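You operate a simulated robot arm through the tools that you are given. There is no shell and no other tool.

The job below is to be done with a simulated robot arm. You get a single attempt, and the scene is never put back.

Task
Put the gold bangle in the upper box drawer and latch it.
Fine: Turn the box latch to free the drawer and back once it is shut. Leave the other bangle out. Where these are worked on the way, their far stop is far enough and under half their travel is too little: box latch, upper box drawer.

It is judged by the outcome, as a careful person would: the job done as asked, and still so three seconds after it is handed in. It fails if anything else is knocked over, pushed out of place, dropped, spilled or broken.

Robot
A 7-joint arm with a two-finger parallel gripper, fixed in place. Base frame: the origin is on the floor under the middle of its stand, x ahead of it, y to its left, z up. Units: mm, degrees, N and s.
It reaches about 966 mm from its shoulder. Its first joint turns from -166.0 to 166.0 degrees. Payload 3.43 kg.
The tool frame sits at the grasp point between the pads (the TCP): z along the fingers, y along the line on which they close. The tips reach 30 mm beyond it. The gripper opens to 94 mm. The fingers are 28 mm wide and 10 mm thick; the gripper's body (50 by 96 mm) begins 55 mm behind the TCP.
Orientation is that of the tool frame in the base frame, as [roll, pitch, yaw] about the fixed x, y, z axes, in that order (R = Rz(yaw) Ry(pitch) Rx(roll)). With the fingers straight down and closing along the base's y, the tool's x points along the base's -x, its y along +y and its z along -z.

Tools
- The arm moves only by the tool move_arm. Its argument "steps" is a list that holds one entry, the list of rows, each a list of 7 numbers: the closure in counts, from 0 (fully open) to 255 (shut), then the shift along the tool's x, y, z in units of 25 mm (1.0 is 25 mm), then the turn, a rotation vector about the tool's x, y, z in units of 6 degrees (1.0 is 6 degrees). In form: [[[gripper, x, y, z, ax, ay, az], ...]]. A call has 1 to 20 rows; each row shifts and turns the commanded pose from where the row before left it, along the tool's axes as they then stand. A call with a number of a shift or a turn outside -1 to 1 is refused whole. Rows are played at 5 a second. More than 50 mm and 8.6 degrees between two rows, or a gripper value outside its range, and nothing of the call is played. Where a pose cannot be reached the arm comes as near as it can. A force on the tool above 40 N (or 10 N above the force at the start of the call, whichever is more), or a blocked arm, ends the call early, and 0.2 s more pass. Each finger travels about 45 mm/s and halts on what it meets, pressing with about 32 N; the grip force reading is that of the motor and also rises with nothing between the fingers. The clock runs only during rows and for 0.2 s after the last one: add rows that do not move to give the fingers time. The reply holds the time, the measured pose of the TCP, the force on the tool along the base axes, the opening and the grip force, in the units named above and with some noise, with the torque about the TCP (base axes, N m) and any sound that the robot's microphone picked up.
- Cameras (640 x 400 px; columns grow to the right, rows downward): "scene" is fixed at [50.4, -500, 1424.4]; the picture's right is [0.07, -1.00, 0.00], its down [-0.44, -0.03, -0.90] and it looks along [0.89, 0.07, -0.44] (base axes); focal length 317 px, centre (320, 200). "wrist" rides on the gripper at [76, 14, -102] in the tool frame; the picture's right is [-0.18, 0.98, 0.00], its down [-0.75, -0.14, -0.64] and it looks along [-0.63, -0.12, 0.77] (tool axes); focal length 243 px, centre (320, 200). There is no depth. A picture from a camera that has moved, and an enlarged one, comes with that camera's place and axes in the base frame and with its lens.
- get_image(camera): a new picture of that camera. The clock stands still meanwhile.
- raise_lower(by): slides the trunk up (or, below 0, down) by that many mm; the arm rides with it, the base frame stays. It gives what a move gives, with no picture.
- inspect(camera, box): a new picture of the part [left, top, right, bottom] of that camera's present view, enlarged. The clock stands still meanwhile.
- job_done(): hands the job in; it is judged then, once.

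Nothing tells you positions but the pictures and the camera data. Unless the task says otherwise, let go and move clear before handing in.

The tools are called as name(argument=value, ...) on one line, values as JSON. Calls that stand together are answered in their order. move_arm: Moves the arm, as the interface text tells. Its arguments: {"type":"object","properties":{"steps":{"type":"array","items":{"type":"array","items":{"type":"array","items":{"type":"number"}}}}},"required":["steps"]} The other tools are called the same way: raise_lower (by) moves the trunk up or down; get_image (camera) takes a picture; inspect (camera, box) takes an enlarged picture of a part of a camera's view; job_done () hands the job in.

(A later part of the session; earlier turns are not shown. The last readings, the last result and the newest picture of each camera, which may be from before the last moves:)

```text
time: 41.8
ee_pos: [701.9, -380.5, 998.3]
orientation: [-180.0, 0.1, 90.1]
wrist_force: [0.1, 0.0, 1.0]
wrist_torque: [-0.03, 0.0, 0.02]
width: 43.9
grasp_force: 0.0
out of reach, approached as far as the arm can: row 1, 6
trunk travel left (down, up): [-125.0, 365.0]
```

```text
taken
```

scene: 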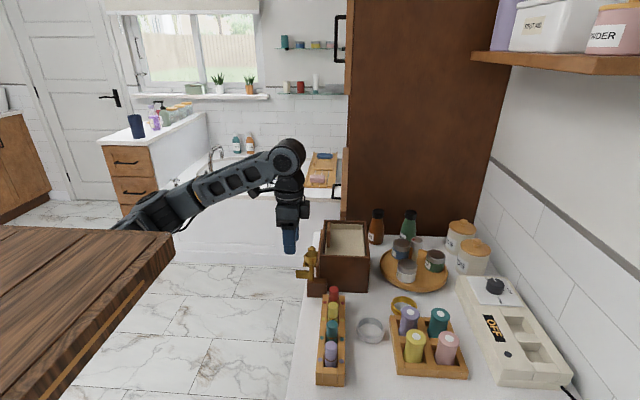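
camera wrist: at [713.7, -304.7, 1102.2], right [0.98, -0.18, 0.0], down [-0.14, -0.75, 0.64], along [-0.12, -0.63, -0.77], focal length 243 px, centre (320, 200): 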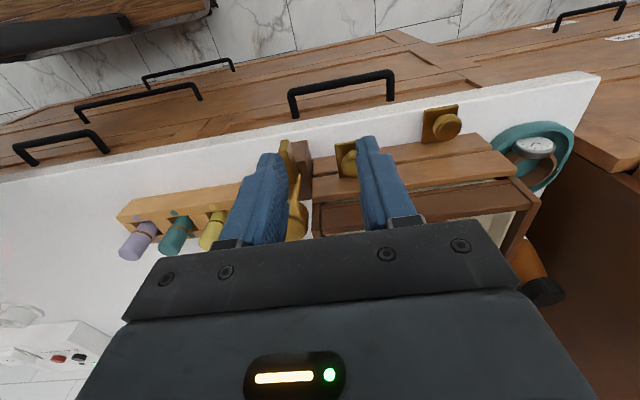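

Reach seems tied to the wrist's yaw. The same closing direction is available turned half round, so I'll lift clear, rotate 180° and test the reach there.

move_arm(steps=[[[136, 0.2, -0.5, -1, 0, 0, 0], [136, 0.2, -0.5, -1, 0, 0, 0], [136, 0, 0, 0, 0, 0, -1], [136, 0, 0, 0, 0, 0, -1], [136, 0, 0, 0, 0, 0, -1], [136, 0, 0, 0, 0, 0, -1], [136, 0, 0, 0, 0, 0, -1], [136, 0, 0, 0, 0, 0, -1], [136, 0, 0, 0, 0, 0, -1], [136, 0, 0, 0, 0, 0, -1], [136, 0, 0, 0, 0, 0, -1], [136, 0, 0, 0, 0, 0, -1], [136, 0, 0, 0, 0, 0, -1], [136, 0, 0, 0, 0, 0, -1], [136, 0, 0, 0, 0, 0, -1], [136, 0, 0, 0, 0, 0, -1], [136, 0, 0, 0, 0, 0, -1]]])

move_arm(steps=[[[136, 0, 0, 0, 0, 0, -1], [136, 0, 0, 0, 0, 0, -1], [136, 0, 0, 0, 0, 0, -1], [136, 0, 0, 0, 0, 0, -1], [136, 0, 0, 0, 0, 0, -1], [136, 0, 0, 0, 0, 0, -1], [136, 0, 0, 0, 0, 0, -1], [136, 0, 0, 0, 0, 0, -1], [136, 0, 0, 0, 0, 0, -1], [136, 0, 0, 0, 0, 0, -1], [136, 0, 0, 0, 0, 0, -1], [136, 0, 0, 0, 0, 0, -1], [136, 0, 0, 0, 0, 0, -1], [136, 0, 0, 0, 0, 0, -1], [136, 0, 0, 0, 0, 0, -1]]])

get_image(camera="scene")

```text
time: 45.4
ee_pos: [674.2, -371.1, 1049.0]
orientation: [179.9, 0.0, -179.8]
wrist_force: [-0.7, 0.0, 0.3]
wrist_torque: [0.02, -0.01, 0.02]
width: 44.0
grasp_force: 0.0
trunk travel left (down, up): [-125.0, 365.0]
```

```text
time: 48.6
ee_pos: [675.2, -369.1, 1047.9]
orientation: [-180.0, 0.0, -89.7]
wrist_force: [-0.6, 0.0, -0.1]
wrist_torque: [-0.01, -0.04, -0.01]
width: 43.8
grasp_force: 0.1
trunk travel left (down, up): [-125.0, 365.0]
```

```text
taken
```

scene: 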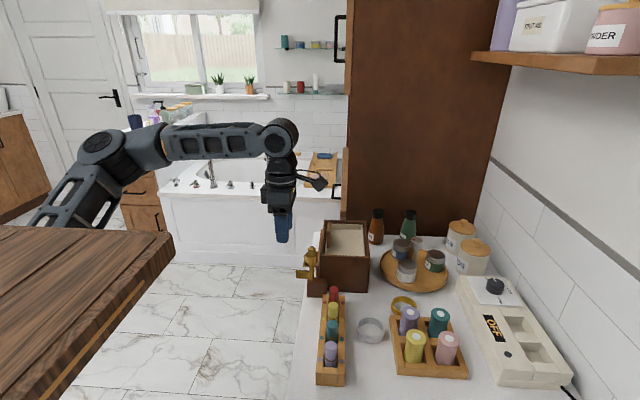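

The elbow-up posture gives much more reach. I'll move over the upper drawer knob in stages.

move_arm(steps=[[[136, 0.5, -1, 0, 0, 0, 0], [136, 0.7, -0.94, 0.2, 0, 0, 0], [136, 0.72, 0, 0.8, 0, 0, 0], [136, 0, 0, 0.8, 0, 0, 0], [136, 0, 0, 0, 0, 0, 0]]])

inspect(camera="scene", box=[270, 170, 370, 300])

get_image(camera="wrist")

```text
time: 49.8
ee_pos: [723.8, -417.9, 1003.4]
orientation: [-179.9, 0.0, -90.0]
wrist_force: [0.7, -0.5, 0.2]
wrist_torque: [-0.03, -0.06, 0.0]
width: 43.9
grasp_force: 0.1
trunk travel left (down, up): [-125.0, 365.0]
```

```text
3.08 times, centred on (320, 235) of scene
camera zoom: at [50.4, -500.0, 1424.4], right [0.07, -1.0, 0.0], down [-0.44, -0.03, -0.9], along [0.89, 0.07, -0.44], focal length 974 px, centre (320, 92)
```

zoom: 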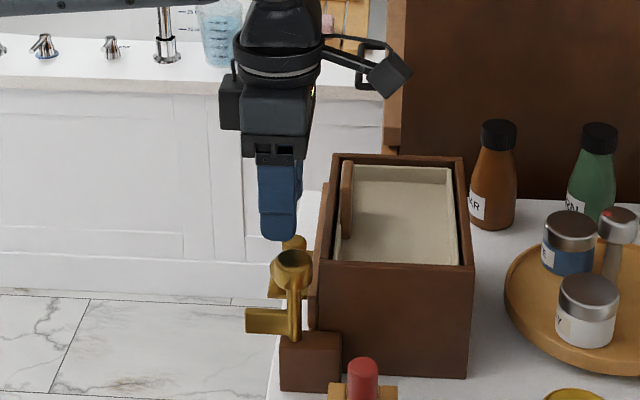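

```text
taken
camera wrist: at [707.7, -495.0, 1106.8], right [-0.98, 0.18, 0.0], down [0.14, 0.75, 0.64], along [0.12, 0.63, -0.77], focal length 243 px, centre (320, 200)
```

wrist: 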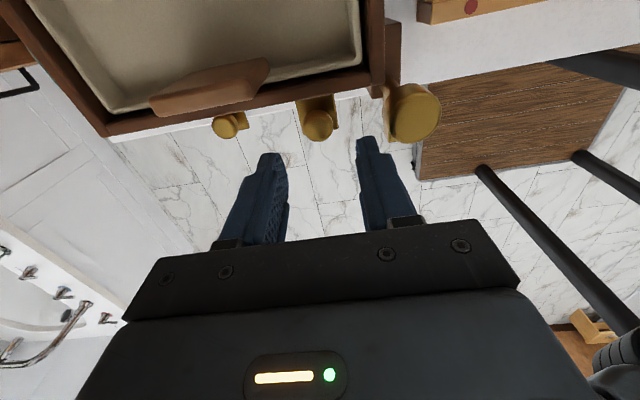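

inspect(camera="wrist", box=[200, 60, 460, 220])

```text
2.46 times, centred on (330, 140) of wrist
camera zoom: at [707.7, -495.0, 1106.8], right [-0.98, 0.18, 0.0], down [0.14, 0.75, 0.64], along [0.12, 0.63, -0.77], focal length 597 px, centre (295, 348)
```

zoom: 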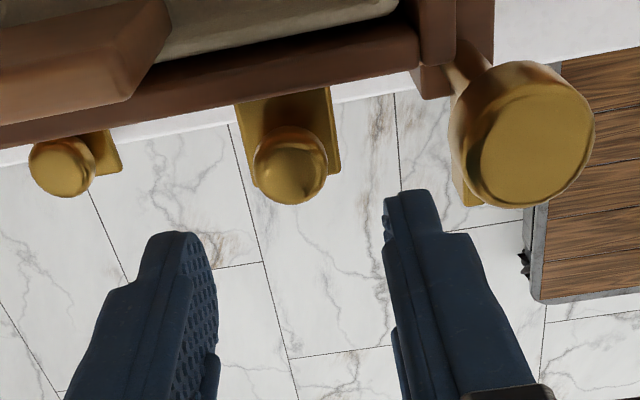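

Knob centre is at about (723, -420). Descending over it and gripping.

move_arm(steps=[[[136, 0.06, 0.03, 1, 0, 0, 0], [136, 0, 0, 0.8, 0, 0, 0], [136, 0, 0, 0.64, 0, 0, 0], [136, 0, 0, 0, 0, 0, 0]]])

get_image(camera="wrist")

```text
time: 50.8
ee_pos: [723.2, -419.3, 941.5]
orientation: [-180.0, 0.0, -90.0]
wrist_force: [0.1, -0.8, 0.1]
wrist_torque: [0.01, -0.01, 0.02]
width: 43.9
grasp_force: 0.2
trunk travel left (down, up): [-125.0, 365.0]
```

```text
taken
camera wrist: at [707.2, -496.0, 1044.9], right [-0.98, 0.18, 0.0], down [0.14, 0.75, 0.64], along [0.12, 0.63, -0.77], focal length 243 px, centre (320, 200)
```

wrist: 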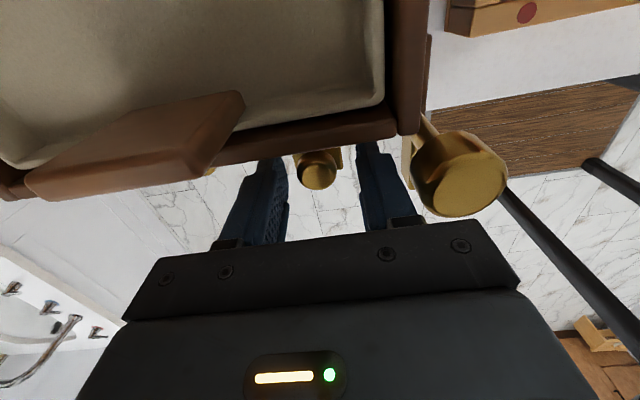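

move_arm(steps=[[[255, 0, 0, 0, 0, 0, 0], [255, 0, 0, 0, 0, 0, 0], [255, 0, 0, 0, 0, 0, 0], [255, 0, 0, 0, 0, 0, 0]]])

inspect(camera="wrist", box=[200, 90, 460, 250])

```text
time: 51.8
ee_pos: [724.2, -418.5, 941.9]
orientation: [-179.8, 0.0, -89.8]
wrist_force: [23.7, 0.8, 2.0]
wrist_torque: [0.0, -0.52, 0.0]
width: 23.2
grasp_force: 45.6
trunk travel left (down, up): [-125.0, 365.0]
```

```text
2.46 times, centred on (330, 170) of wrist
camera zoom: at [709.2, -495.3, 1044.9], right [-0.98, 0.18, 0.0], down [0.14, 0.75, 0.64], along [0.12, 0.63, -0.77], focal length 597 px, centre (295, 274)
```

zoom: 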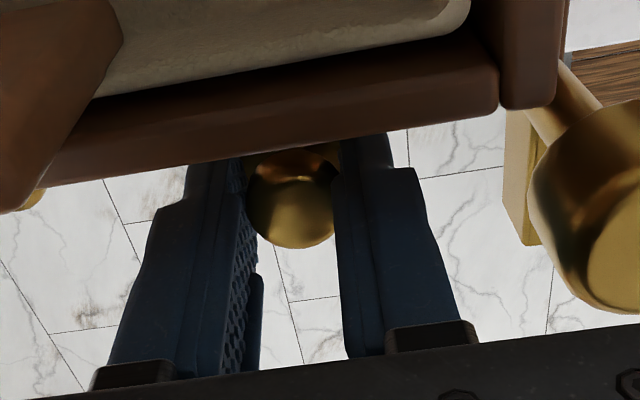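

Gripped at 23 mm. I'll ease the side load and start pulling the drawer toward +y.

move_arm(steps=[[[255, 0, -0.045, 0, 0, 0, 0], [255, -0.3, 0, 0, 0, 0, 0], [255, -0.4, 0, 0, 0, 0, 0], [255, -0.4, 0, 0, 0, 0, 0]]])

inspect(camera="scene", box=[260, 200, 380, 300])

```text
time: 52.8
ee_pos: [725.3, -393.1, 940.8]
orientation: [180.0, 0.0, -90.0]
wrist_force: [16.5, -0.3, -0.2]
wrist_torque: [-0.03, -0.28, -0.03]
width: 23.0
grasp_force: 44.8
trunk travel left (down, up): [-125.0, 365.0]
```

```text
4.00 times, centred on (320, 250) of scene
camera zoom: at [50.4, -500.0, 1424.4], right [0.07, -1.0, 0.0], down [-0.44, -0.03, -0.9], along [0.89, 0.07, -0.44], focal length 1266 px, centre (320, 0)
```

zoom: 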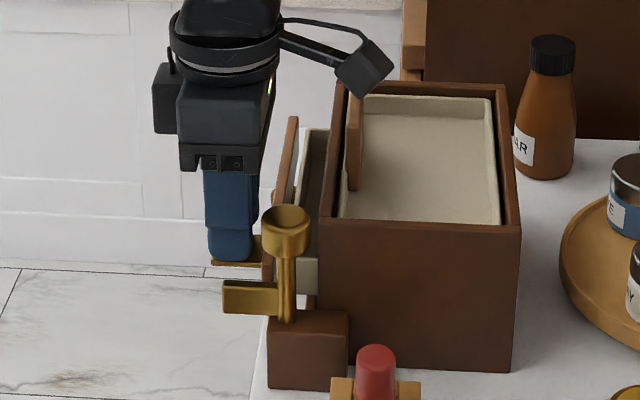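

The drawer is sliding out. I'll continue to its far stop.

move_arm(steps=[[[255, -0.5, -0.02, 0, 0, 0, 0], [255, -0.5, 0, 0, 0, 0, 0], [255, -0.5, 0, 0, 0, 0, 0], [255, -0.5, 0, 0, 0, 0, 0], [255, -0.5, 0, 0, 0, 0, 0]]])

inspect(camera="scene", box=[240, 190, 380, 300])

```text
time: 54.0
ee_pos: [725.3, -330.1, 941.5]
orientation: [179.8, 0.1, -90.0]
wrist_force: [-3.3, -0.4, -17.4]
wrist_torque: [-0.16, 0.11, 0.0]
width: 23.2
grasp_force: 44.7
trunk travel left (down, up): [-125.0, 365.0]
```

```text
3.64 times, centred on (310, 245) of scene
camera zoom: at [50.4, -500.0, 1424.4], right [0.07, -1.0, 0.0], down [-0.44, -0.03, -0.9], along [0.89, 0.07, -0.44], focal length 1151 px, centre (356, 36)
```

zoom: 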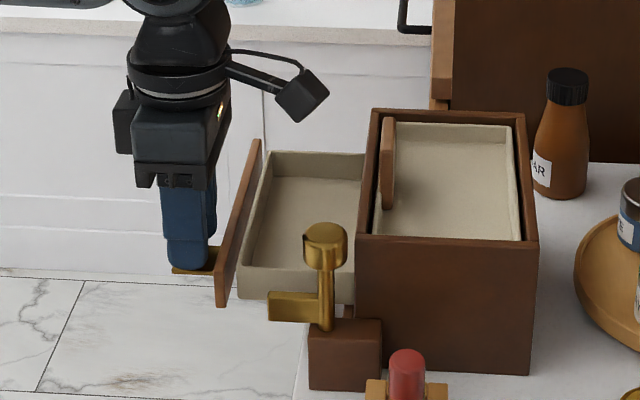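

move_arm(steps=[[[255, -0.4, 0, -0.02, 0, 0, 0], [255, -0.4, 0, 0, 0, 0, 0], [255, -0.3, 0, 0, 0, 0, 0]]])

```text
time: 54.7
ee_pos: [725.2, -313.5, 941.9]
orientation: [-180.0, -0.6, -90.1]
wrist_force: [4.9, -17.0, -15.2]
wrist_torque: [-0.32, -0.21, -0.02]
width: 23.4
grasp_force: 44.4
trunk travel left (down, up): [-125.0, 365.0]
stopped in row 3: the force on the tool passed its limit at 45 N (the readings are from after the stop); the commanded pose is now the measured one
```

The drawer hit its far stop after about 105 mm. I'll let go and lift off.

move_arm(steps=[[[255, 0.04, 0, 0, 0, 0, 0], [136, 0, 0, 0, 0, 0, 0], [136, 0, 0, 0, 0, 0, 0], [136, 0, 0, -1, 0, 0, 0], [136, 0, 0, -1, 0, 0, 0], [136, 0, 0, -1, 0, 0, 0], [136, 0, 0, -1, 0, 0, 0]]])

get_image(camera="scene")

get_image(camera="wrist")

```text
time: 56.3
ee_pos: [725.2, -312.5, 1042.7]
orientation: [-179.9, -0.5, -90.0]
wrist_force: [-0.1, 1.3, 0.2]
wrist_torque: [0.0, 0.02, 0.01]
width: 44.1
grasp_force: 0.0
trunk travel left (down, up): [-125.0, 365.0]
```

```text
taken
```

scene: 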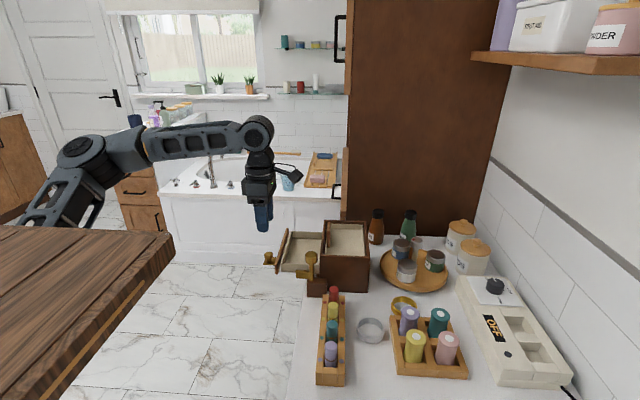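

```text
taken
camera wrist: at [709.7, -388.0, 1147.3], right [-0.98, 0.19, 0.0], down [0.14, 0.76, 0.64], along [0.12, 0.62, -0.77], focal length 243 px, centre (320, 200)
```

wrist: 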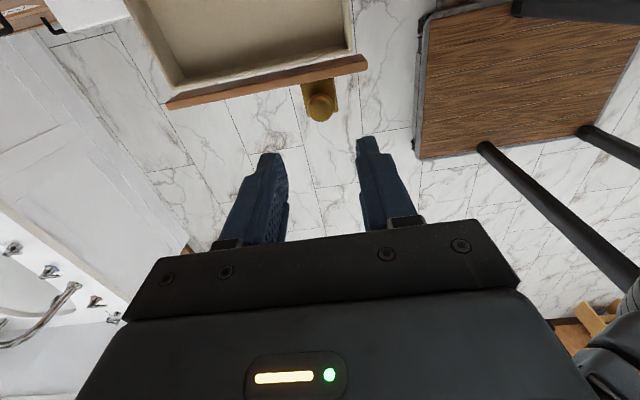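

The drawer is fully open and staying put. Next is the gold bangle at about (636, -662), which is far out. I'll turn the wrist so the camera looks outward and move over there, staying high.

move_arm(steps=[[[60, 0.36, 0.7, -0.5, 0, 0, 0], [60, 0.36, 0.7, -0.5, 0, 0, 0], [60, 0, 0, 0, 0, 0, 1], [60, 0, 0, 0, 0, 0, 1], [60, 0, 0, 0, 0, 0, 1], [60, 0, 0, 0, 0, 0, 1], [60, 0, 0, 0, 0, 0, 1], [60, 0, 0, 0, 0, 0, 1], [60, 0, 0, 0, 0, 0, 1], [60, 0, 0, 0, 0, 0, 1], [60, 0, 0, 0, 0, 0, 1], [60, 0, 0, 0, 0, 0, 1], [60, 0, 0, 0, 0, 0, 1], [60, 0, 0, 0, 0, 0, 1]]])

move_arm(steps=[[[60, 0, 0, 0, 0, 0, 1], [60, 0, 0, 0, 0, 0, 1], [60, 0, 0, 0, 0, 0, 1], [60, 0, 0, 0, 0, 0, 1], [60, 0, 0, 0, 0, 0, 1], [60, 0, 0, 0, 0, 0, 1], [60, 0, 0, 0, 0, 0, 1], [60, 0, 0, 0, 0, 0, 1], [60, 0, 0, 0, 0, 0, 1], [60, 0, 0, 0, 0, 0, 1], [60, 0, 0, 0, 0, 0, 0.67]]])

get_image(camera="scene")

```text
time: 59.3
ee_pos: [689.5, -328.6, 1068.3]
orientation: [-179.5, -0.1, -162.2]
wrist_force: [0.2, -0.1, 0.3]
wrist_torque: [0.0, 0.05, 0.01]
width: 71.7
grasp_force: 0.0
trunk travel left (down, up): [-125.0, 365.0]
```

```text
time: 61.7
ee_pos: [689.3, -329.7, 1068.7]
orientation: [-179.5, 0.5, 133.7]
wrist_force: [1.0, 1.0, 0.3]
wrist_torque: [0.02, -0.02, 0.04]
width: 71.8
grasp_force: 0.1
trunk travel left (down, up): [-125.0, 365.0]
```

```text
taken
```

scene: 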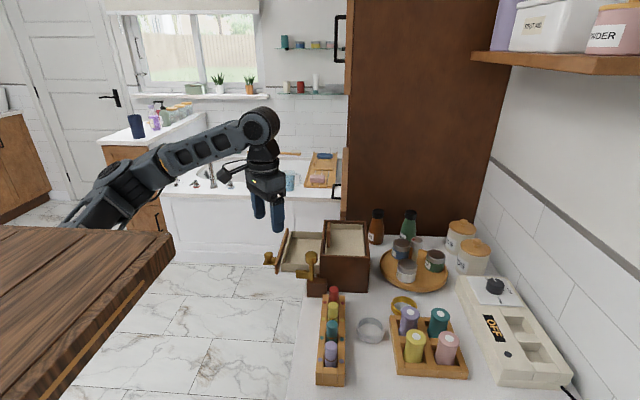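

move_arm(steps=[[[60, -0.784, -0.9875, 0, 0, 0, 0], [60, -0.784, -0.9875, 0, 0, 0, 0], [60, -0.784, -0.9875, 0, 0, 0, 0], [60, -0.784, -0.9875, 0, 0, 0, 0], [60, -0.784, -0.9875, 0, 0, 0, 0], [60, -0.784, -0.9875, 0, 0, 0, 0], [60, -0.784, -0.9875, 0, 0, 0, 0]]])

get_image(camera="scene")

get_image(camera="wrist")

```text
time: 63.3
ee_pos: [660.9, -549.6, 1070.1]
orientation: [-179.6, 0.4, 133.9]
wrist_force: [1.1, -0.4, 0.2]
wrist_torque: [-0.02, 0.01, -0.02]
width: 71.8
grasp_force: 0.1
trunk travel left (down, up): [-125.0, 365.0]
```

```text
taken
```

scene: 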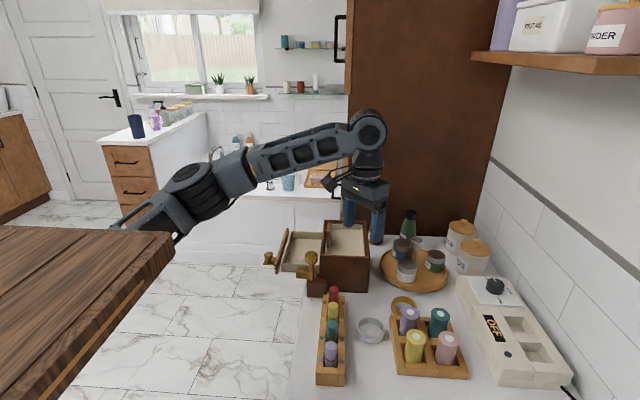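

```text
taken
camera wrist: at [617.2, -483.1, 1173.7], right [0.84, 0.55, 0.0], down [0.42, -0.63, 0.65], along [0.35, -0.54, -0.76], focal length 243 px, centre (320, 200)
```

wrist: 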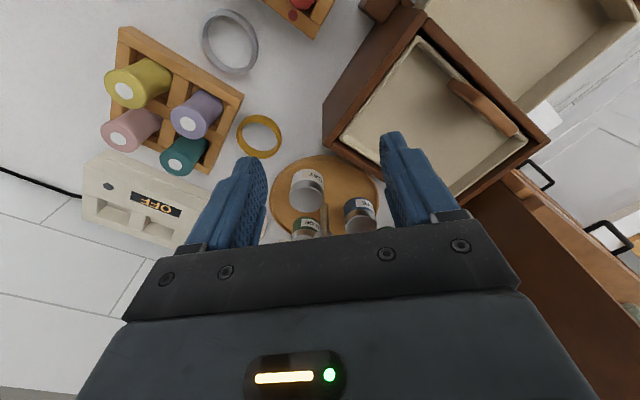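

Reach is fine here. Let me measure the bangle from this view.

inspect(camera="wrist", box=[180, 60, 340, 180])

inspect(camera="scene", box=[350, 270, 470, 370])

```text
3.33 times, centred on (260, 120) of wrist
camera zoom: at [617.2, -483.1, 1173.7], right [0.84, 0.55, 0.0], down [0.42, -0.63, 0.65], along [0.35, -0.54, -0.76], focal length 809 px, centre (520, 467)
```

zoom: 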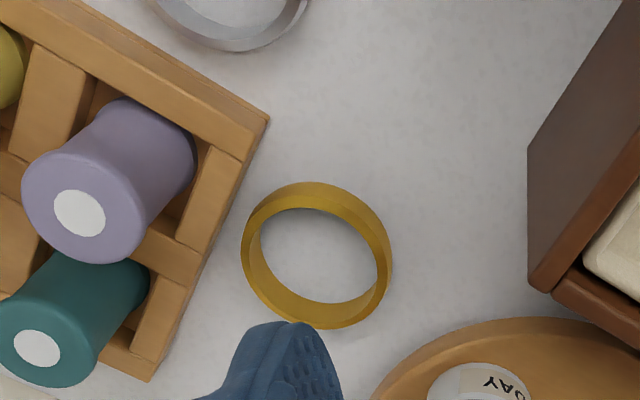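

```text
4.00 times, centred on (410, 320) of scene
camera zoom: at [50.4, -500.0, 1424.4], right [0.07, -1.0, 0.0], down [-0.44, -0.03, -0.9], along [0.89, 0.07, -0.44], focal length 1266 px, centre (-40, -280)
```

zoom: 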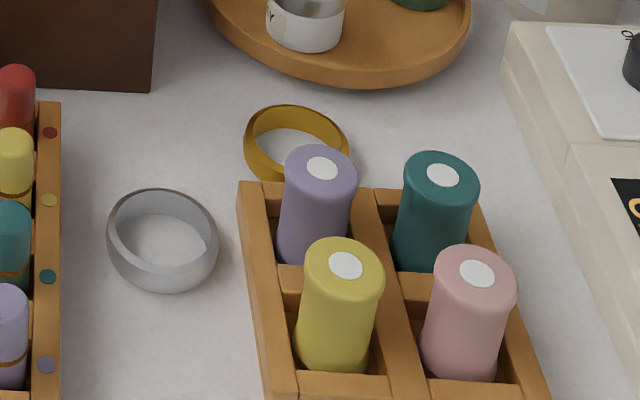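

The bangle's centre is about (630, -662, 851), 64 mm across and roughly 15 mm tall. I'll test the reach above its +y/+x side.

move_arm(steps=[[[120, -0.8, -0.937, 0.933, 0, 0, 0], [120, -0.8, -0.937, 0.933, 0, 0, 0], [120, -0.8, -0.937, 0.933, 0, 0, 0], [120, 0, 0, 0, 0, 0, 0]]])

get_image(camera="scene")

get_image(camera="wrist")

```text
time: 64.3
ee_pos: [651.9, -640.5, 999.2]
orientation: [-179.7, 0.5, 133.8]
wrist_force: [0.3, -0.1, -0.4]
wrist_torque: [0.04, -0.01, 0.01]
width: 49.7
grasp_force: 0.0
trunk travel left (down, up): [-125.0, 365.0]
```

```text
taken
```

scene: 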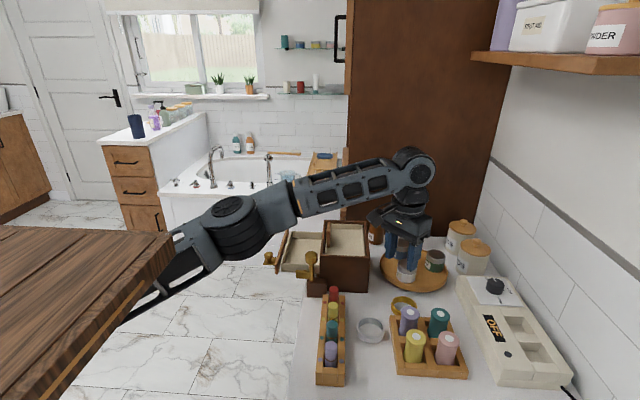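

```text
taken
camera wrist: at [608.2, -575.2, 1103.7], right [0.84, 0.55, 0.0], down [0.42, -0.64, 0.65], along [0.35, -0.54, -0.76], focal length 243 px, centre (320, 200)
```

wrist: 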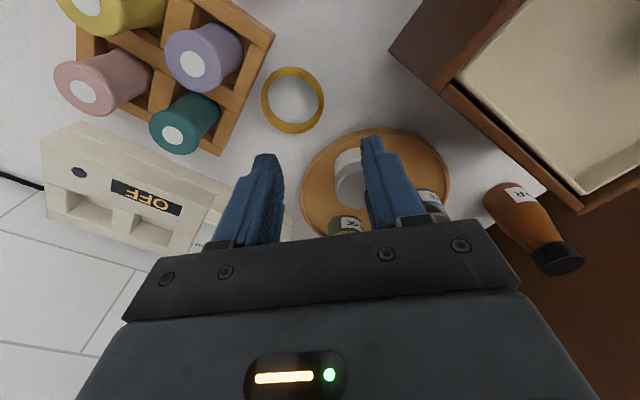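

inspect(camera="wrist", box=[220, 40, 380, 160])

```text
3.33 times, centred on (300, 100) of wrist
camera zoom: at [608.2, -575.2, 1103.7], right [0.84, 0.55, 0.0], down [0.42, -0.64, 0.65], along [0.35, -0.54, -0.76], focal length 809 px, centre (387, 533)
```

zoom: 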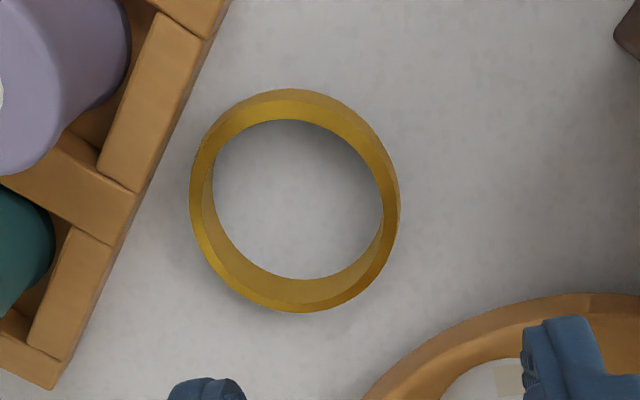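

Ring centre is at about (629.5, -661). I'll pinch its band on the side away from the organizer, with one finger inside the ring, coming down in stages.

move_arm(steps=[[[173, 0.03, -0.13, 0.9, 0, 0, 0], [173, 0, 0, 0.95, 0, 0, 0], [173, 0, 0, 0.95, 0, 0, 0], [173, 0, 0, 0.95, 0, 0, 0], [173, 0, 0, 0, 0, 0, 0]]])

get_image(camera="wrist")

get_image(camera="scene")

```text
time: 65.5
ee_pos: [646.3, -643.6, 907.5]
orientation: [-179.5, 0.4, 133.9]
wrist_force: [0.6, 0.9, 0.7]
wrist_torque: [-0.05, -0.01, 0.02]
width: 30.1
grasp_force: 0.1
trunk travel left (down, up): [-125.0, 365.0]
```

```text
taken
camera wrist: at [604.0, -578.3, 1009.5], right [0.84, 0.55, 0.0], down [0.42, -0.64, 0.65], along [0.35, -0.54, -0.76], focal length 243 px, centre (320, 200)
```

wrist: 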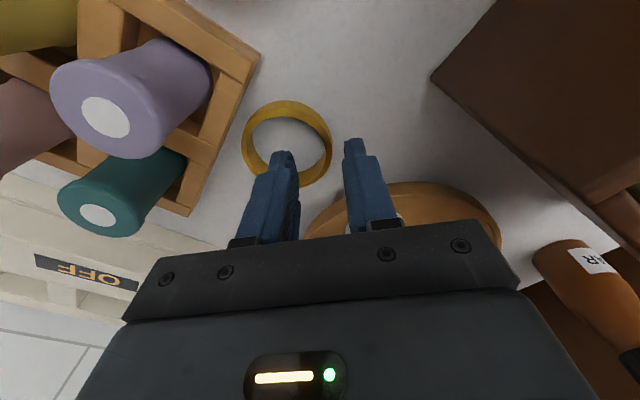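

```text
taken
```

scene: 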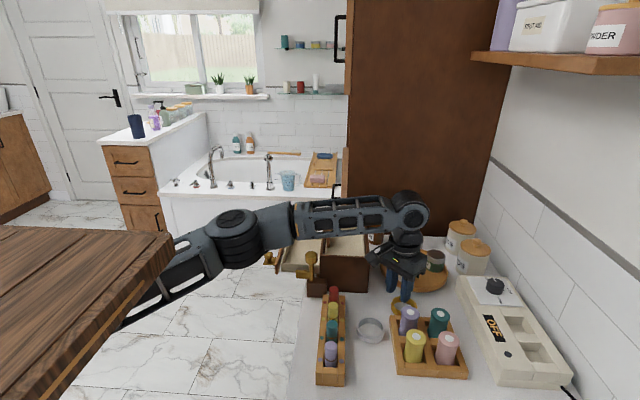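

inspect(camera="wrist", box=[220, 80, 420, 240])

inspect(camera="scene", box=[350, 240, 470, 340])

```text
2.50 times, centred on (320, 160) of wrist
camera zoom: at [604.0, -578.3, 1009.5], right [0.84, 0.55, 0.0], down [0.42, -0.64, 0.65], along [0.35, -0.54, -0.76], focal length 606 px, centre (320, 300)
```

zoom: 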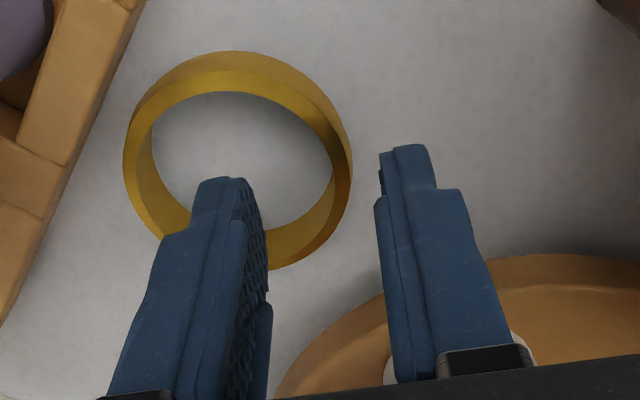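

```text
4.00 times, centred on (410, 290) of scene
camera zoom: at [50.4, -500.0, 1424.4], right [0.07, -1.0, 0.0], down [-0.44, -0.03, -0.9], along [0.89, 0.07, -0.44], focal length 1266 px, centre (-40, -160)
```

zoom: 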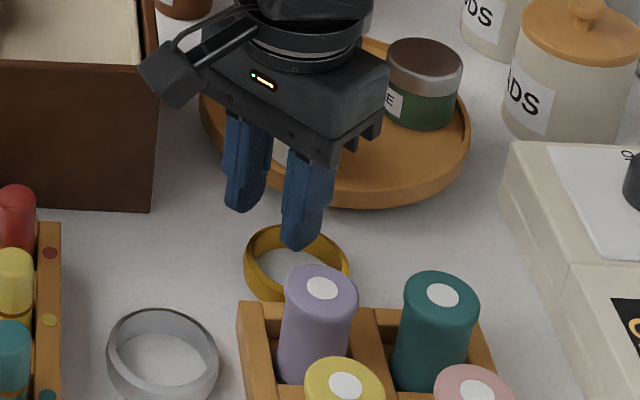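

move_arm(steps=[[[173, 0, 0.11, 0.4, 0, 0, 0], [173, 0, 0, 0.4, 0, 0, 0], [173, 0, 0, 0.3, 0, 0, 0], [173, 0, 0, 0, 0, 0, 0]]])

inspect(camera="wrist", box=[220, 80, 420, 240])

inspect(camera="scene", box=[370, 260, 450, 330])

```text
time: 66.5
ee_pos: [649.1, -641.9, 880.3]
orientation: [-179.6, 0.4, 133.8]
wrist_force: [-0.1, 1.2, 4.5]
wrist_torque: [0.1, -0.01, 0.03]
width: 29.9
grasp_force: 0.0
trunk travel left (down, up): [-125.0, 365.0]
```

```text
2.50 times, centred on (320, 160) of wrist
camera zoom: at [606.3, -576.4, 983.0], right [0.84, 0.55, 0.0], down [0.42, -0.63, 0.65], along [0.35, -0.54, -0.76], focal length 606 px, centre (320, 300)
```

zoom: 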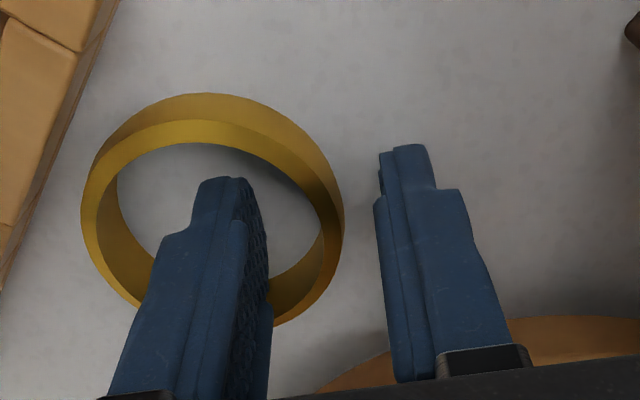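

```text
5.71 times, centred on (410, 295) of scene
camera zoom: at [50.4, -500.0, 1424.4], right [0.07, -1.0, 0.0], down [-0.44, -0.03, -0.9], along [0.89, 0.07, -0.44], focal length 1809 px, centre (-194, -343)
```

zoom: 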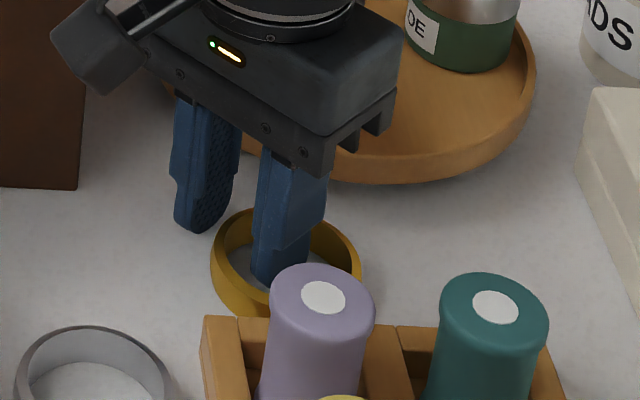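

One finger is inside the ring and one outside. A slight upward force suggests the tips are about at the counter, so I'll close here.

move_arm(steps=[[[173, 0, 0, -0.04, 0, 0, 0], [173, 0, 0, 0, 0, 0, 0]]])

```text
time: 67.1
ee_pos: [650.9, -641.2, 881.0]
orientation: [-179.7, 0.4, 133.9]
wrist_force: [-1.1, 0.0, 0.2]
wrist_torque: [0.01, -0.01, 0.01]
width: 30.1
grasp_force: 0.1
trunk travel left (down, up): [-125.0, 365.0]
```

move_arm(steps=[[[200, 0, 0, 0, 0, 0, 0], [225, 0, 0, 0, 0, 0, 0], [255, 0, 0, 0, 0, 0, 0], [255, 0, 0, 0, 0, 0, 0], [255, 0, 0, 0, 0, 0, 0]]])

inspect(camera="wrist", box=[220, 80, 420, 240])

```text
time: 68.3
ee_pos: [649.4, -641.9, 880.7]
orientation: [-179.7, 0.4, 133.9]
wrist_force: [-0.3, 0.9, -0.1]
wrist_torque: [0.03, -0.02, 0.03]
width: 3.6
grasp_force: 31.9
trunk travel left (down, up): [-125.0, 365.0]
```

```text
2.50 times, centred on (320, 160) of wrist
camera zoom: at [606.7, -576.4, 983.7], right [0.84, 0.55, 0.0], down [0.42, -0.64, 0.65], along [0.35, -0.54, -0.76], focal length 606 px, centre (320, 300)
```

zoom: 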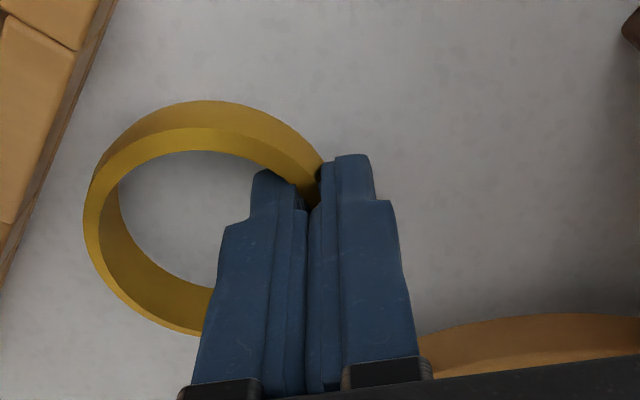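

The band is pinched. I'll lift a little and check that the bangle comes along.

move_arm(steps=[[[255, 0, 0, -0.4, 0, 0, 0], [255, 0, 0, -0.6, 0, 0, 0], [255, 0, 0, -1, 0, 0, 0], [255, 0, 0, -1, 0, 0, 0]]])

get_image(camera="wrist")

get_image(camera="scene")

```text
time: 69.3
ee_pos: [650.6, -641.4, 955.7]
orientation: [-179.7, 0.4, 133.9]
wrist_force: [-0.6, -0.3, -0.8]
wrist_torque: [0.03, -0.01, -0.05]
width: 3.8
grasp_force: 31.7
trunk travel left (down, up): [-125.0, 365.0]
```

```text
taken
camera wrist: at [606.3, -576.8, 1058.9], right [0.84, 0.55, 0.0], down [0.42, -0.64, 0.65], along [0.35, -0.54, -0.76], focal length 243 px, centre (320, 200)
```

wrist: 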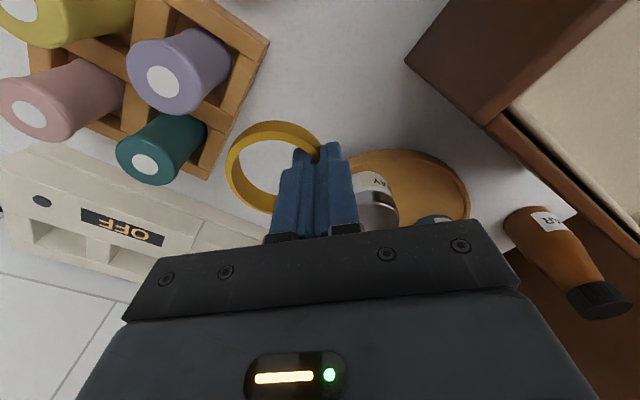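

```text
taken
```

scene: 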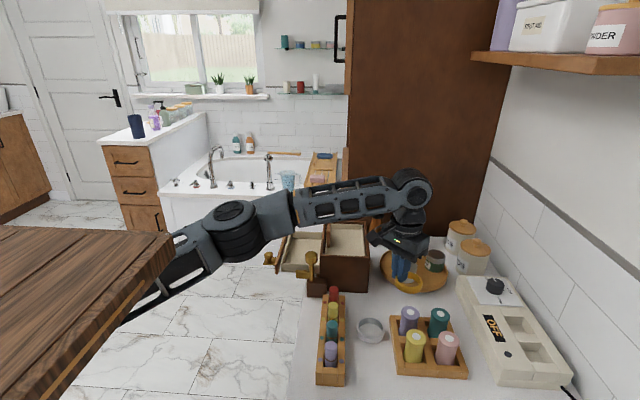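

The bangle is held securely. I'll raise it and carry it back over the box to the open drawer's side, staying well above everything.

move_arm(steps=[[[255, 0, 0, -1, 0, 0, 0], [255, 0.5, 0.6, -1, 0, 0, 0], [255, 0.78, 0.98, -0.9, 0, 0, 0], [255, 0.78, 0.98, -0.9, 0, 0, 0], [255, 0.78, 0.98, -0.9, 0, 0, 0], [255, 0.78, 0.98, 0, 0, 0, 0], [255, 0.78, 0.98, 0, 0, 0, 0], [255, 0.78, 0.98, 0, 0, 0, 0], [255, 0.78, 0.98, 0, 0, 0, 0], [255, 0.78, 0.98, 0, 0, 0, 0], [255, 0.6, 0.75, 0, 0, 0, 0]]])

get_image(camera="scene")

```text
time: 71.7
ee_pos: [688.9, -348.3, 1068.8]
orientation: [-179.8, 0.4, 133.8]
wrist_force: [0.0, 0.0, -0.2]
wrist_torque: [0.0, -0.05, 0.01]
width: 3.7
grasp_force: 32.1
trunk travel left (down, up): [-125.0, 365.0]
```

```text
taken
```

scene: 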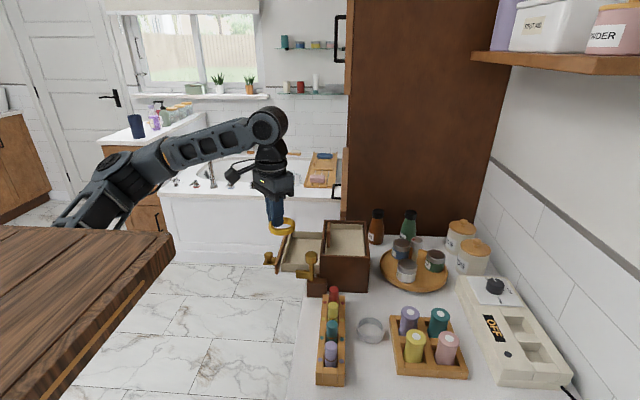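

Now rotating so the bangle lies toward +x over the drawer.

move_arm(steps=[[[255, 0, 0, 0, 0, 0, -1], [255, 0, 0, 0, 0, 0, -1], [255, 0, 0, 0, 0, 0, -1], [255, 0, 0, 0, 0, 0, -1], [255, 0, 0, 0, 0, 0, -1], [255, 0, 0, 0, 0, 0, -1], [255, 0, 0, 0, 0, 0, -1], [255, 0, 0, 0, 0, 0, -1], [255, 0, 0, 0, 0, 0, -1], [255, 0, 0, 0, 0, 0, -1], [255, 0, 0, 0, 0, 0, -1], [255, 0, 0, 0, 0, 0, -1]]])

move_arm(steps=[[[255, 0, 0, 0, 0, 0, -1], [255, 0, 0, 0, 0, 0, -1], [255, 0, 0, 0, 0, 0, -1], [255, 0, 0, 0, 0, 0, -1], [255, 0, 0, 0, 0, 0, -1], [255, 0, 0, 0, 0, 0, -1], [255, 0, 0, 0, 0, 0, -1], [255, 0, 0, 0, 0, 0, -1], [255, 0, 0, 0, 0, 0, -1], [255, 0, 0, 0, 0, 0, -1], [255, 0, 0, 0, 0, 0, -0.7]]])

get_image(camera="wrist")

get_image(camera="scene")

```text
time: 74.3
ee_pos: [690.0, -348.1, 1071.3]
orientation: [-179.5, -0.2, -154.0]
wrist_force: [0.8, 0.4, 0.1]
wrist_torque: [0.03, 0.02, 0.0]
width: 3.6
grasp_force: 32.3
trunk travel left (down, up): [-125.0, 365.0]
```

```text
time: 76.7
ee_pos: [688.9, -348.9, 1069.1]
orientation: [-180.0, -0.4, -89.9]
wrist_force: [-1.4, 0.9, 0.0]
wrist_torque: [0.0, 0.01, -0.01]
width: 3.8
grasp_force: 32.0
trunk travel left (down, up): [-125.0, 365.0]
```

```text
taken
camera wrist: at [673.3, -424.1, 1173.9], right [-0.98, 0.18, 0.0], down [0.14, 0.76, 0.64], along [0.12, 0.62, -0.77], focal length 243 px, centre (320, 200)
```

wrist: 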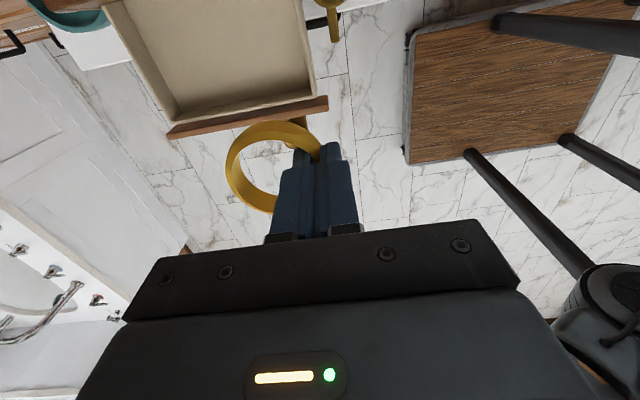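

```text
taken
```

scene: 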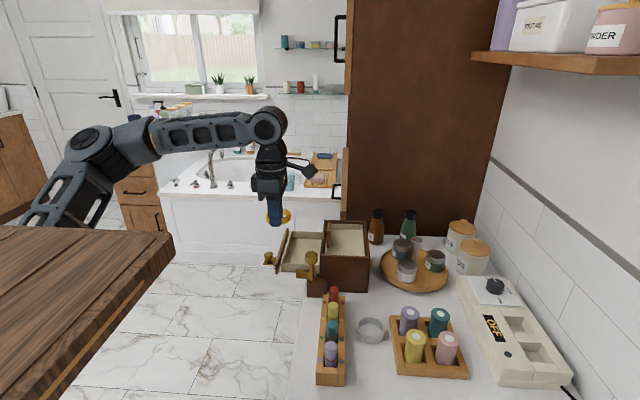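

inspect(camera="wrist", box=[90, 0, 350, 220])

inspect(camera="scene", box=[250, 190, 380, 300])

```text
1.82 times, centred on (220, 110) of wrist
camera zoom: at [673.3, -424.1, 1173.9], right [-0.98, 0.18, 0.0], down [0.14, 0.76, 0.64], along [0.12, 0.62, -0.77], focal length 441 px, centre (502, 364)
```

zoom: 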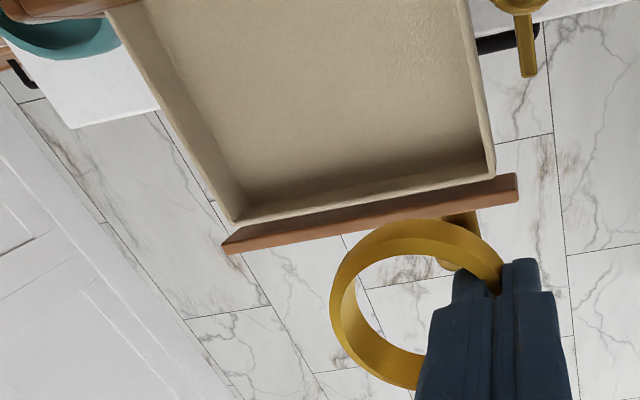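

```text
3.64 times, centred on (315, 245) of scene
camera zoom: at [50.4, -500.0, 1424.4], right [0.07, -1.0, 0.0], down [-0.44, -0.03, -0.9], along [0.89, 0.07, -0.44], focal length 1151 px, centre (338, 36)
```

zoom: 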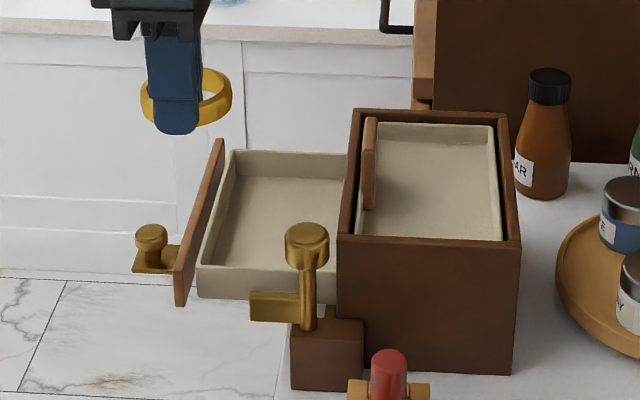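

I'll move over the drawer's exposed interior (TCP about (740, -407), so the ring centres near (769, -407)) and descend partway.

move_arm(steps=[[[255, 0.8, -0.7, 0, 0, 0, 0], [255, 0.8, -0.7, 0, 0, 0, 0], [255, 0.72, -0.64, 0.4, 0, 0, 0], [255, 0, 0, 0.9, 0, 0, 0], [255, 0, 0, 0.9, 0, 0, 0], [255, 0, 0, 0.4, 0, 0, 0], [255, 0, 0, 0, 0, 0, 0]]])

get_image(camera="wrist")

inspect(camera="scene", box=[250, 180, 380, 300])

```text
time: 78.3
ee_pos: [740.8, -406.1, 1006.1]
orientation: [-180.0, -0.5, -89.9]
wrist_force: [0.3, -0.4, -0.9]
wrist_torque: [-0.03, 0.02, -0.04]
width: 3.5
grasp_force: 32.1
trunk travel left (down, up): [-125.0, 365.0]
```

```text
taken
camera wrist: at [724.4, -482.0, 1110.1], right [-0.98, 0.18, 0.0], down [0.14, 0.76, 0.64], along [0.12, 0.62, -0.77], focal length 243 px, centre (320, 200)
```

wrist: 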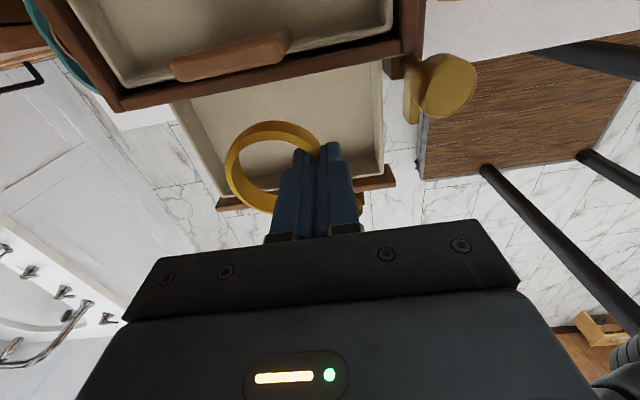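

```text
3.33 times, centred on (315, 240) of scene
camera zoom: at [50.4, -500.0, 1424.4], right [0.07, -1.0, 0.0], down [-0.44, -0.03, -0.9], along [0.89, 0.07, -0.44], focal length 1055 px, centre (337, 67)
```

zoom: 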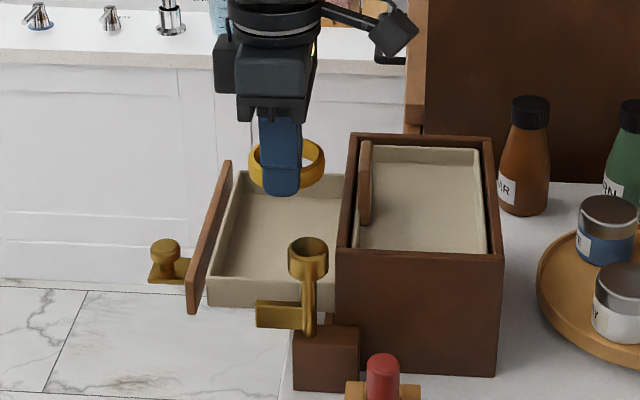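

Placement looks centred over the drawer's interior. Lowering in steps.

move_arm(steps=[[[255, -0.08, 0, 0.8, 0, 0, 0], [255, 0, 0, 0.8, 0, 0, 0], [255, 0, 0, 0.5, 0, 0, 0], [255, 0, 0, 0, 0, 0, 0]]])

get_image(camera="wrist")

inspect(camera="scene", box=[250, 190, 380, 300])

```text
time: 79.3
ee_pos: [739.1, -405.5, 953.6]
orientation: [-180.0, -0.4, -90.0]
wrist_force: [-0.5, 0.3, -0.5]
wrist_torque: [0.02, -0.01, -0.02]
width: 3.5
grasp_force: 31.8
trunk travel left (down, up): [-125.0, 365.0]
```

```text
taken
camera wrist: at [724.6, -481.2, 1057.1], right [-0.98, 0.18, 0.0], down [0.14, 0.76, 0.64], along [0.12, 0.62, -0.77], focal length 243 px, centre (320, 200)
```

wrist: 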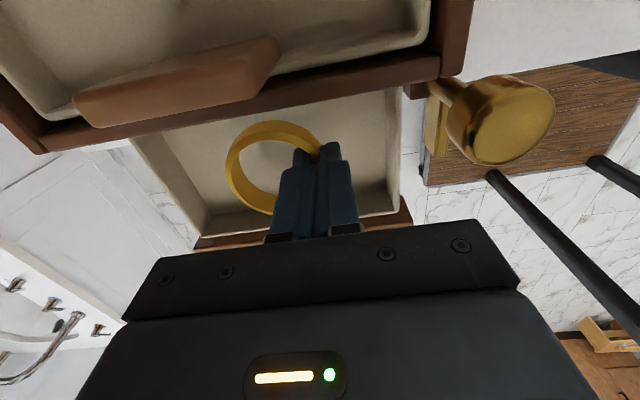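

```text
3.64 times, centred on (315, 245) of scene
camera zoom: at [50.4, -500.0, 1424.4], right [0.07, -1.0, 0.0], down [-0.44, -0.03, -0.9], along [0.89, 0.07, -0.44], focal length 1151 px, centre (338, 36)
```

zoom: 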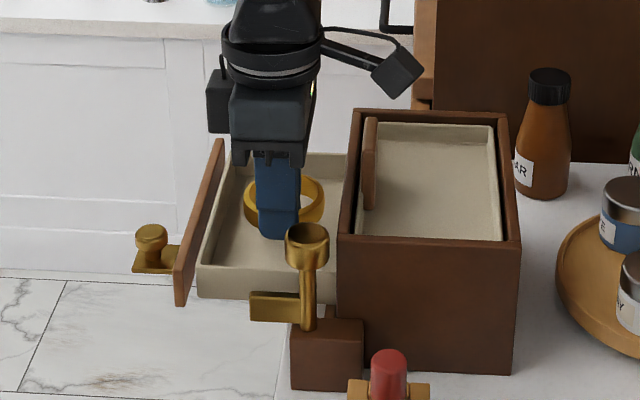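

move_arm(steps=[[[255, 0, 0, 0.2, 0, 0, 0], [255, 0, 0, 0.2, 0, 0, 0]]])

inspect(camera="wrist", box=[120, 60, 440, 260])

```text
time: 79.9
ee_pos: [739.3, -406.3, 943.2]
orientation: [180.0, -0.7, -90.0]
wrist_force: [-1.1, 0.1, -1.0]
wrist_torque: [0.01, 0.01, 0.02]
width: 3.5
grasp_force: 31.7
trunk travel left (down, up): [-125.0, 365.0]
```

```text
2.00 times, centred on (280, 160) of wrist
camera zoom: at [724.1, -482.3, 1047.3], right [-0.98, 0.18, 0.0], down [0.14, 0.76, 0.63], along [0.12, 0.62, -0.77], focal length 485 px, centre (400, 280)
```

zoom: 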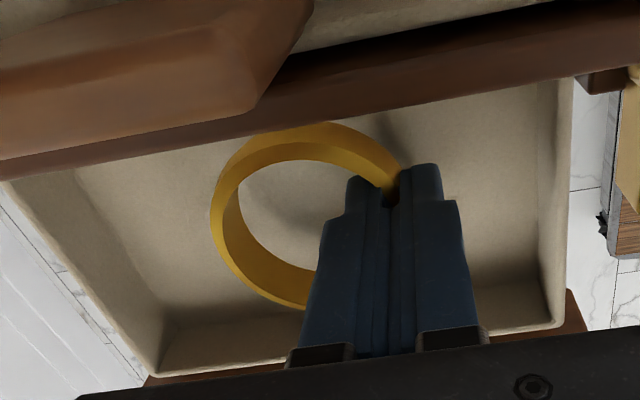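

move_arm(steps=[[[255, 0, 0, 0.15, 0, 0, 0], [255, 0, 0, 0.15, 0, 0, 0]]])

```text
time: 80.5
ee_pos: [739.3, -406.8, 937.2]
orientation: [180.0, -0.5, -89.9]
wrist_force: [-0.4, 1.0, -0.9]
wrist_torque: [0.01, 0.02, 0.04]
width: 3.7
grasp_force: 32.2
trunk travel left (down, up): [-125.0, 365.0]
```

move_arm(steps=[[[255, 0, 0, 0.12, 0, 0, 0], [255, 0, 0, 0.12, 0, 0, 0]]])

inspect(camera="wrist", box=[120, 60, 440, 260])

inspect(camera="scene", box=[270, 210, 350, 290])

```text
time: 81.1
ee_pos: [740.5, -406.9, 932.0]
orientation: [-179.7, -0.7, -89.9]
wrist_force: [1.2, 0.1, 14.4]
wrist_torque: [0.4, -0.28, -0.03]
width: 3.5
grasp_force: 31.6
trunk travel left (down, up): [-125.0, 365.0]
```

```text
2.00 times, centred on (280, 160) of wrist
camera zoom: at [724.0, -481.8, 1036.3], right [-0.98, 0.18, 0.0], down [0.14, 0.76, 0.63], along [0.12, 0.62, -0.77], focal length 485 px, centre (400, 280)
```

zoom: 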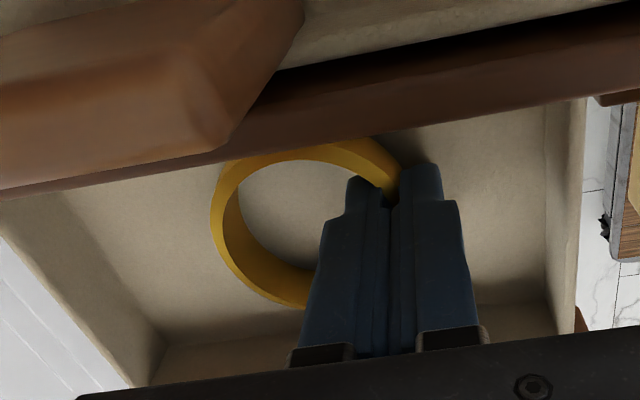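

```text
5.00 times, centred on (310, 250) of scene
camera zoom: at [50.4, -500.0, 1424.4], right [0.07, -1.0, 0.0], down [-0.44, -0.03, -0.9], along [0.89, 0.07, -0.44], focal length 1583 px, centre (370, -50)
```

zoom: 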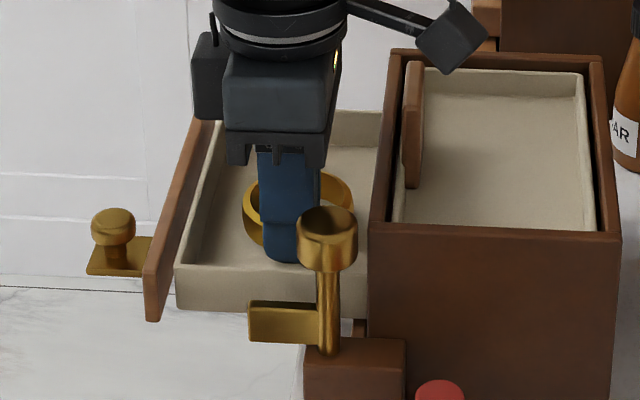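

The bangle touches the drawer floor. I'll ease up slightly and open the fingers.

move_arm(steps=[[[255, 0, 0, -0.06, 0, 0, 0], [215, 0, 0, 0, 0, 0, 0], [190, 0, 0, 0, 0, 0, 0], [185, 0, 0, 0, 0, 0, 0], [185, 0, 0, 0, 0, 0, 0]]])

inspect(camera="wrist", box=[120, 60, 440, 260])

```text
time: 82.3
ee_pos: [739.2, -406.6, 931.5]
orientation: [-179.9, -0.5, -90.1]
wrist_force: [0.2, -0.5, -0.1]
wrist_torque: [0.0, -0.03, 0.0]
width: 25.8
grasp_force: 0.1
trunk travel left (down, up): [-125.0, 365.0]
```

```text
2.00 times, centred on (280, 160) of wrist
camera zoom: at [723.8, -481.9, 1035.9], right [-0.98, 0.18, 0.0], down [0.14, 0.76, 0.64], along [0.12, 0.62, -0.77], focal length 485 px, centre (400, 280)
```

zoom: 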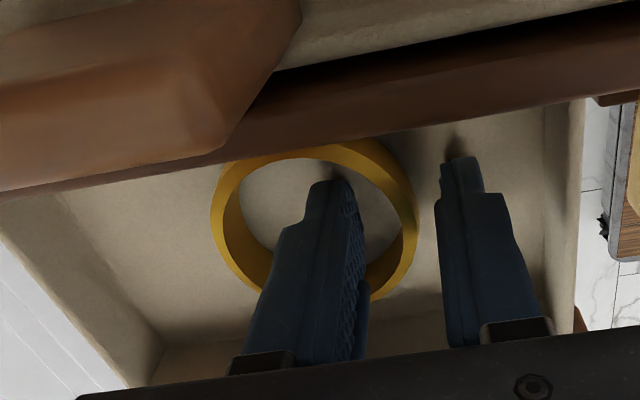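

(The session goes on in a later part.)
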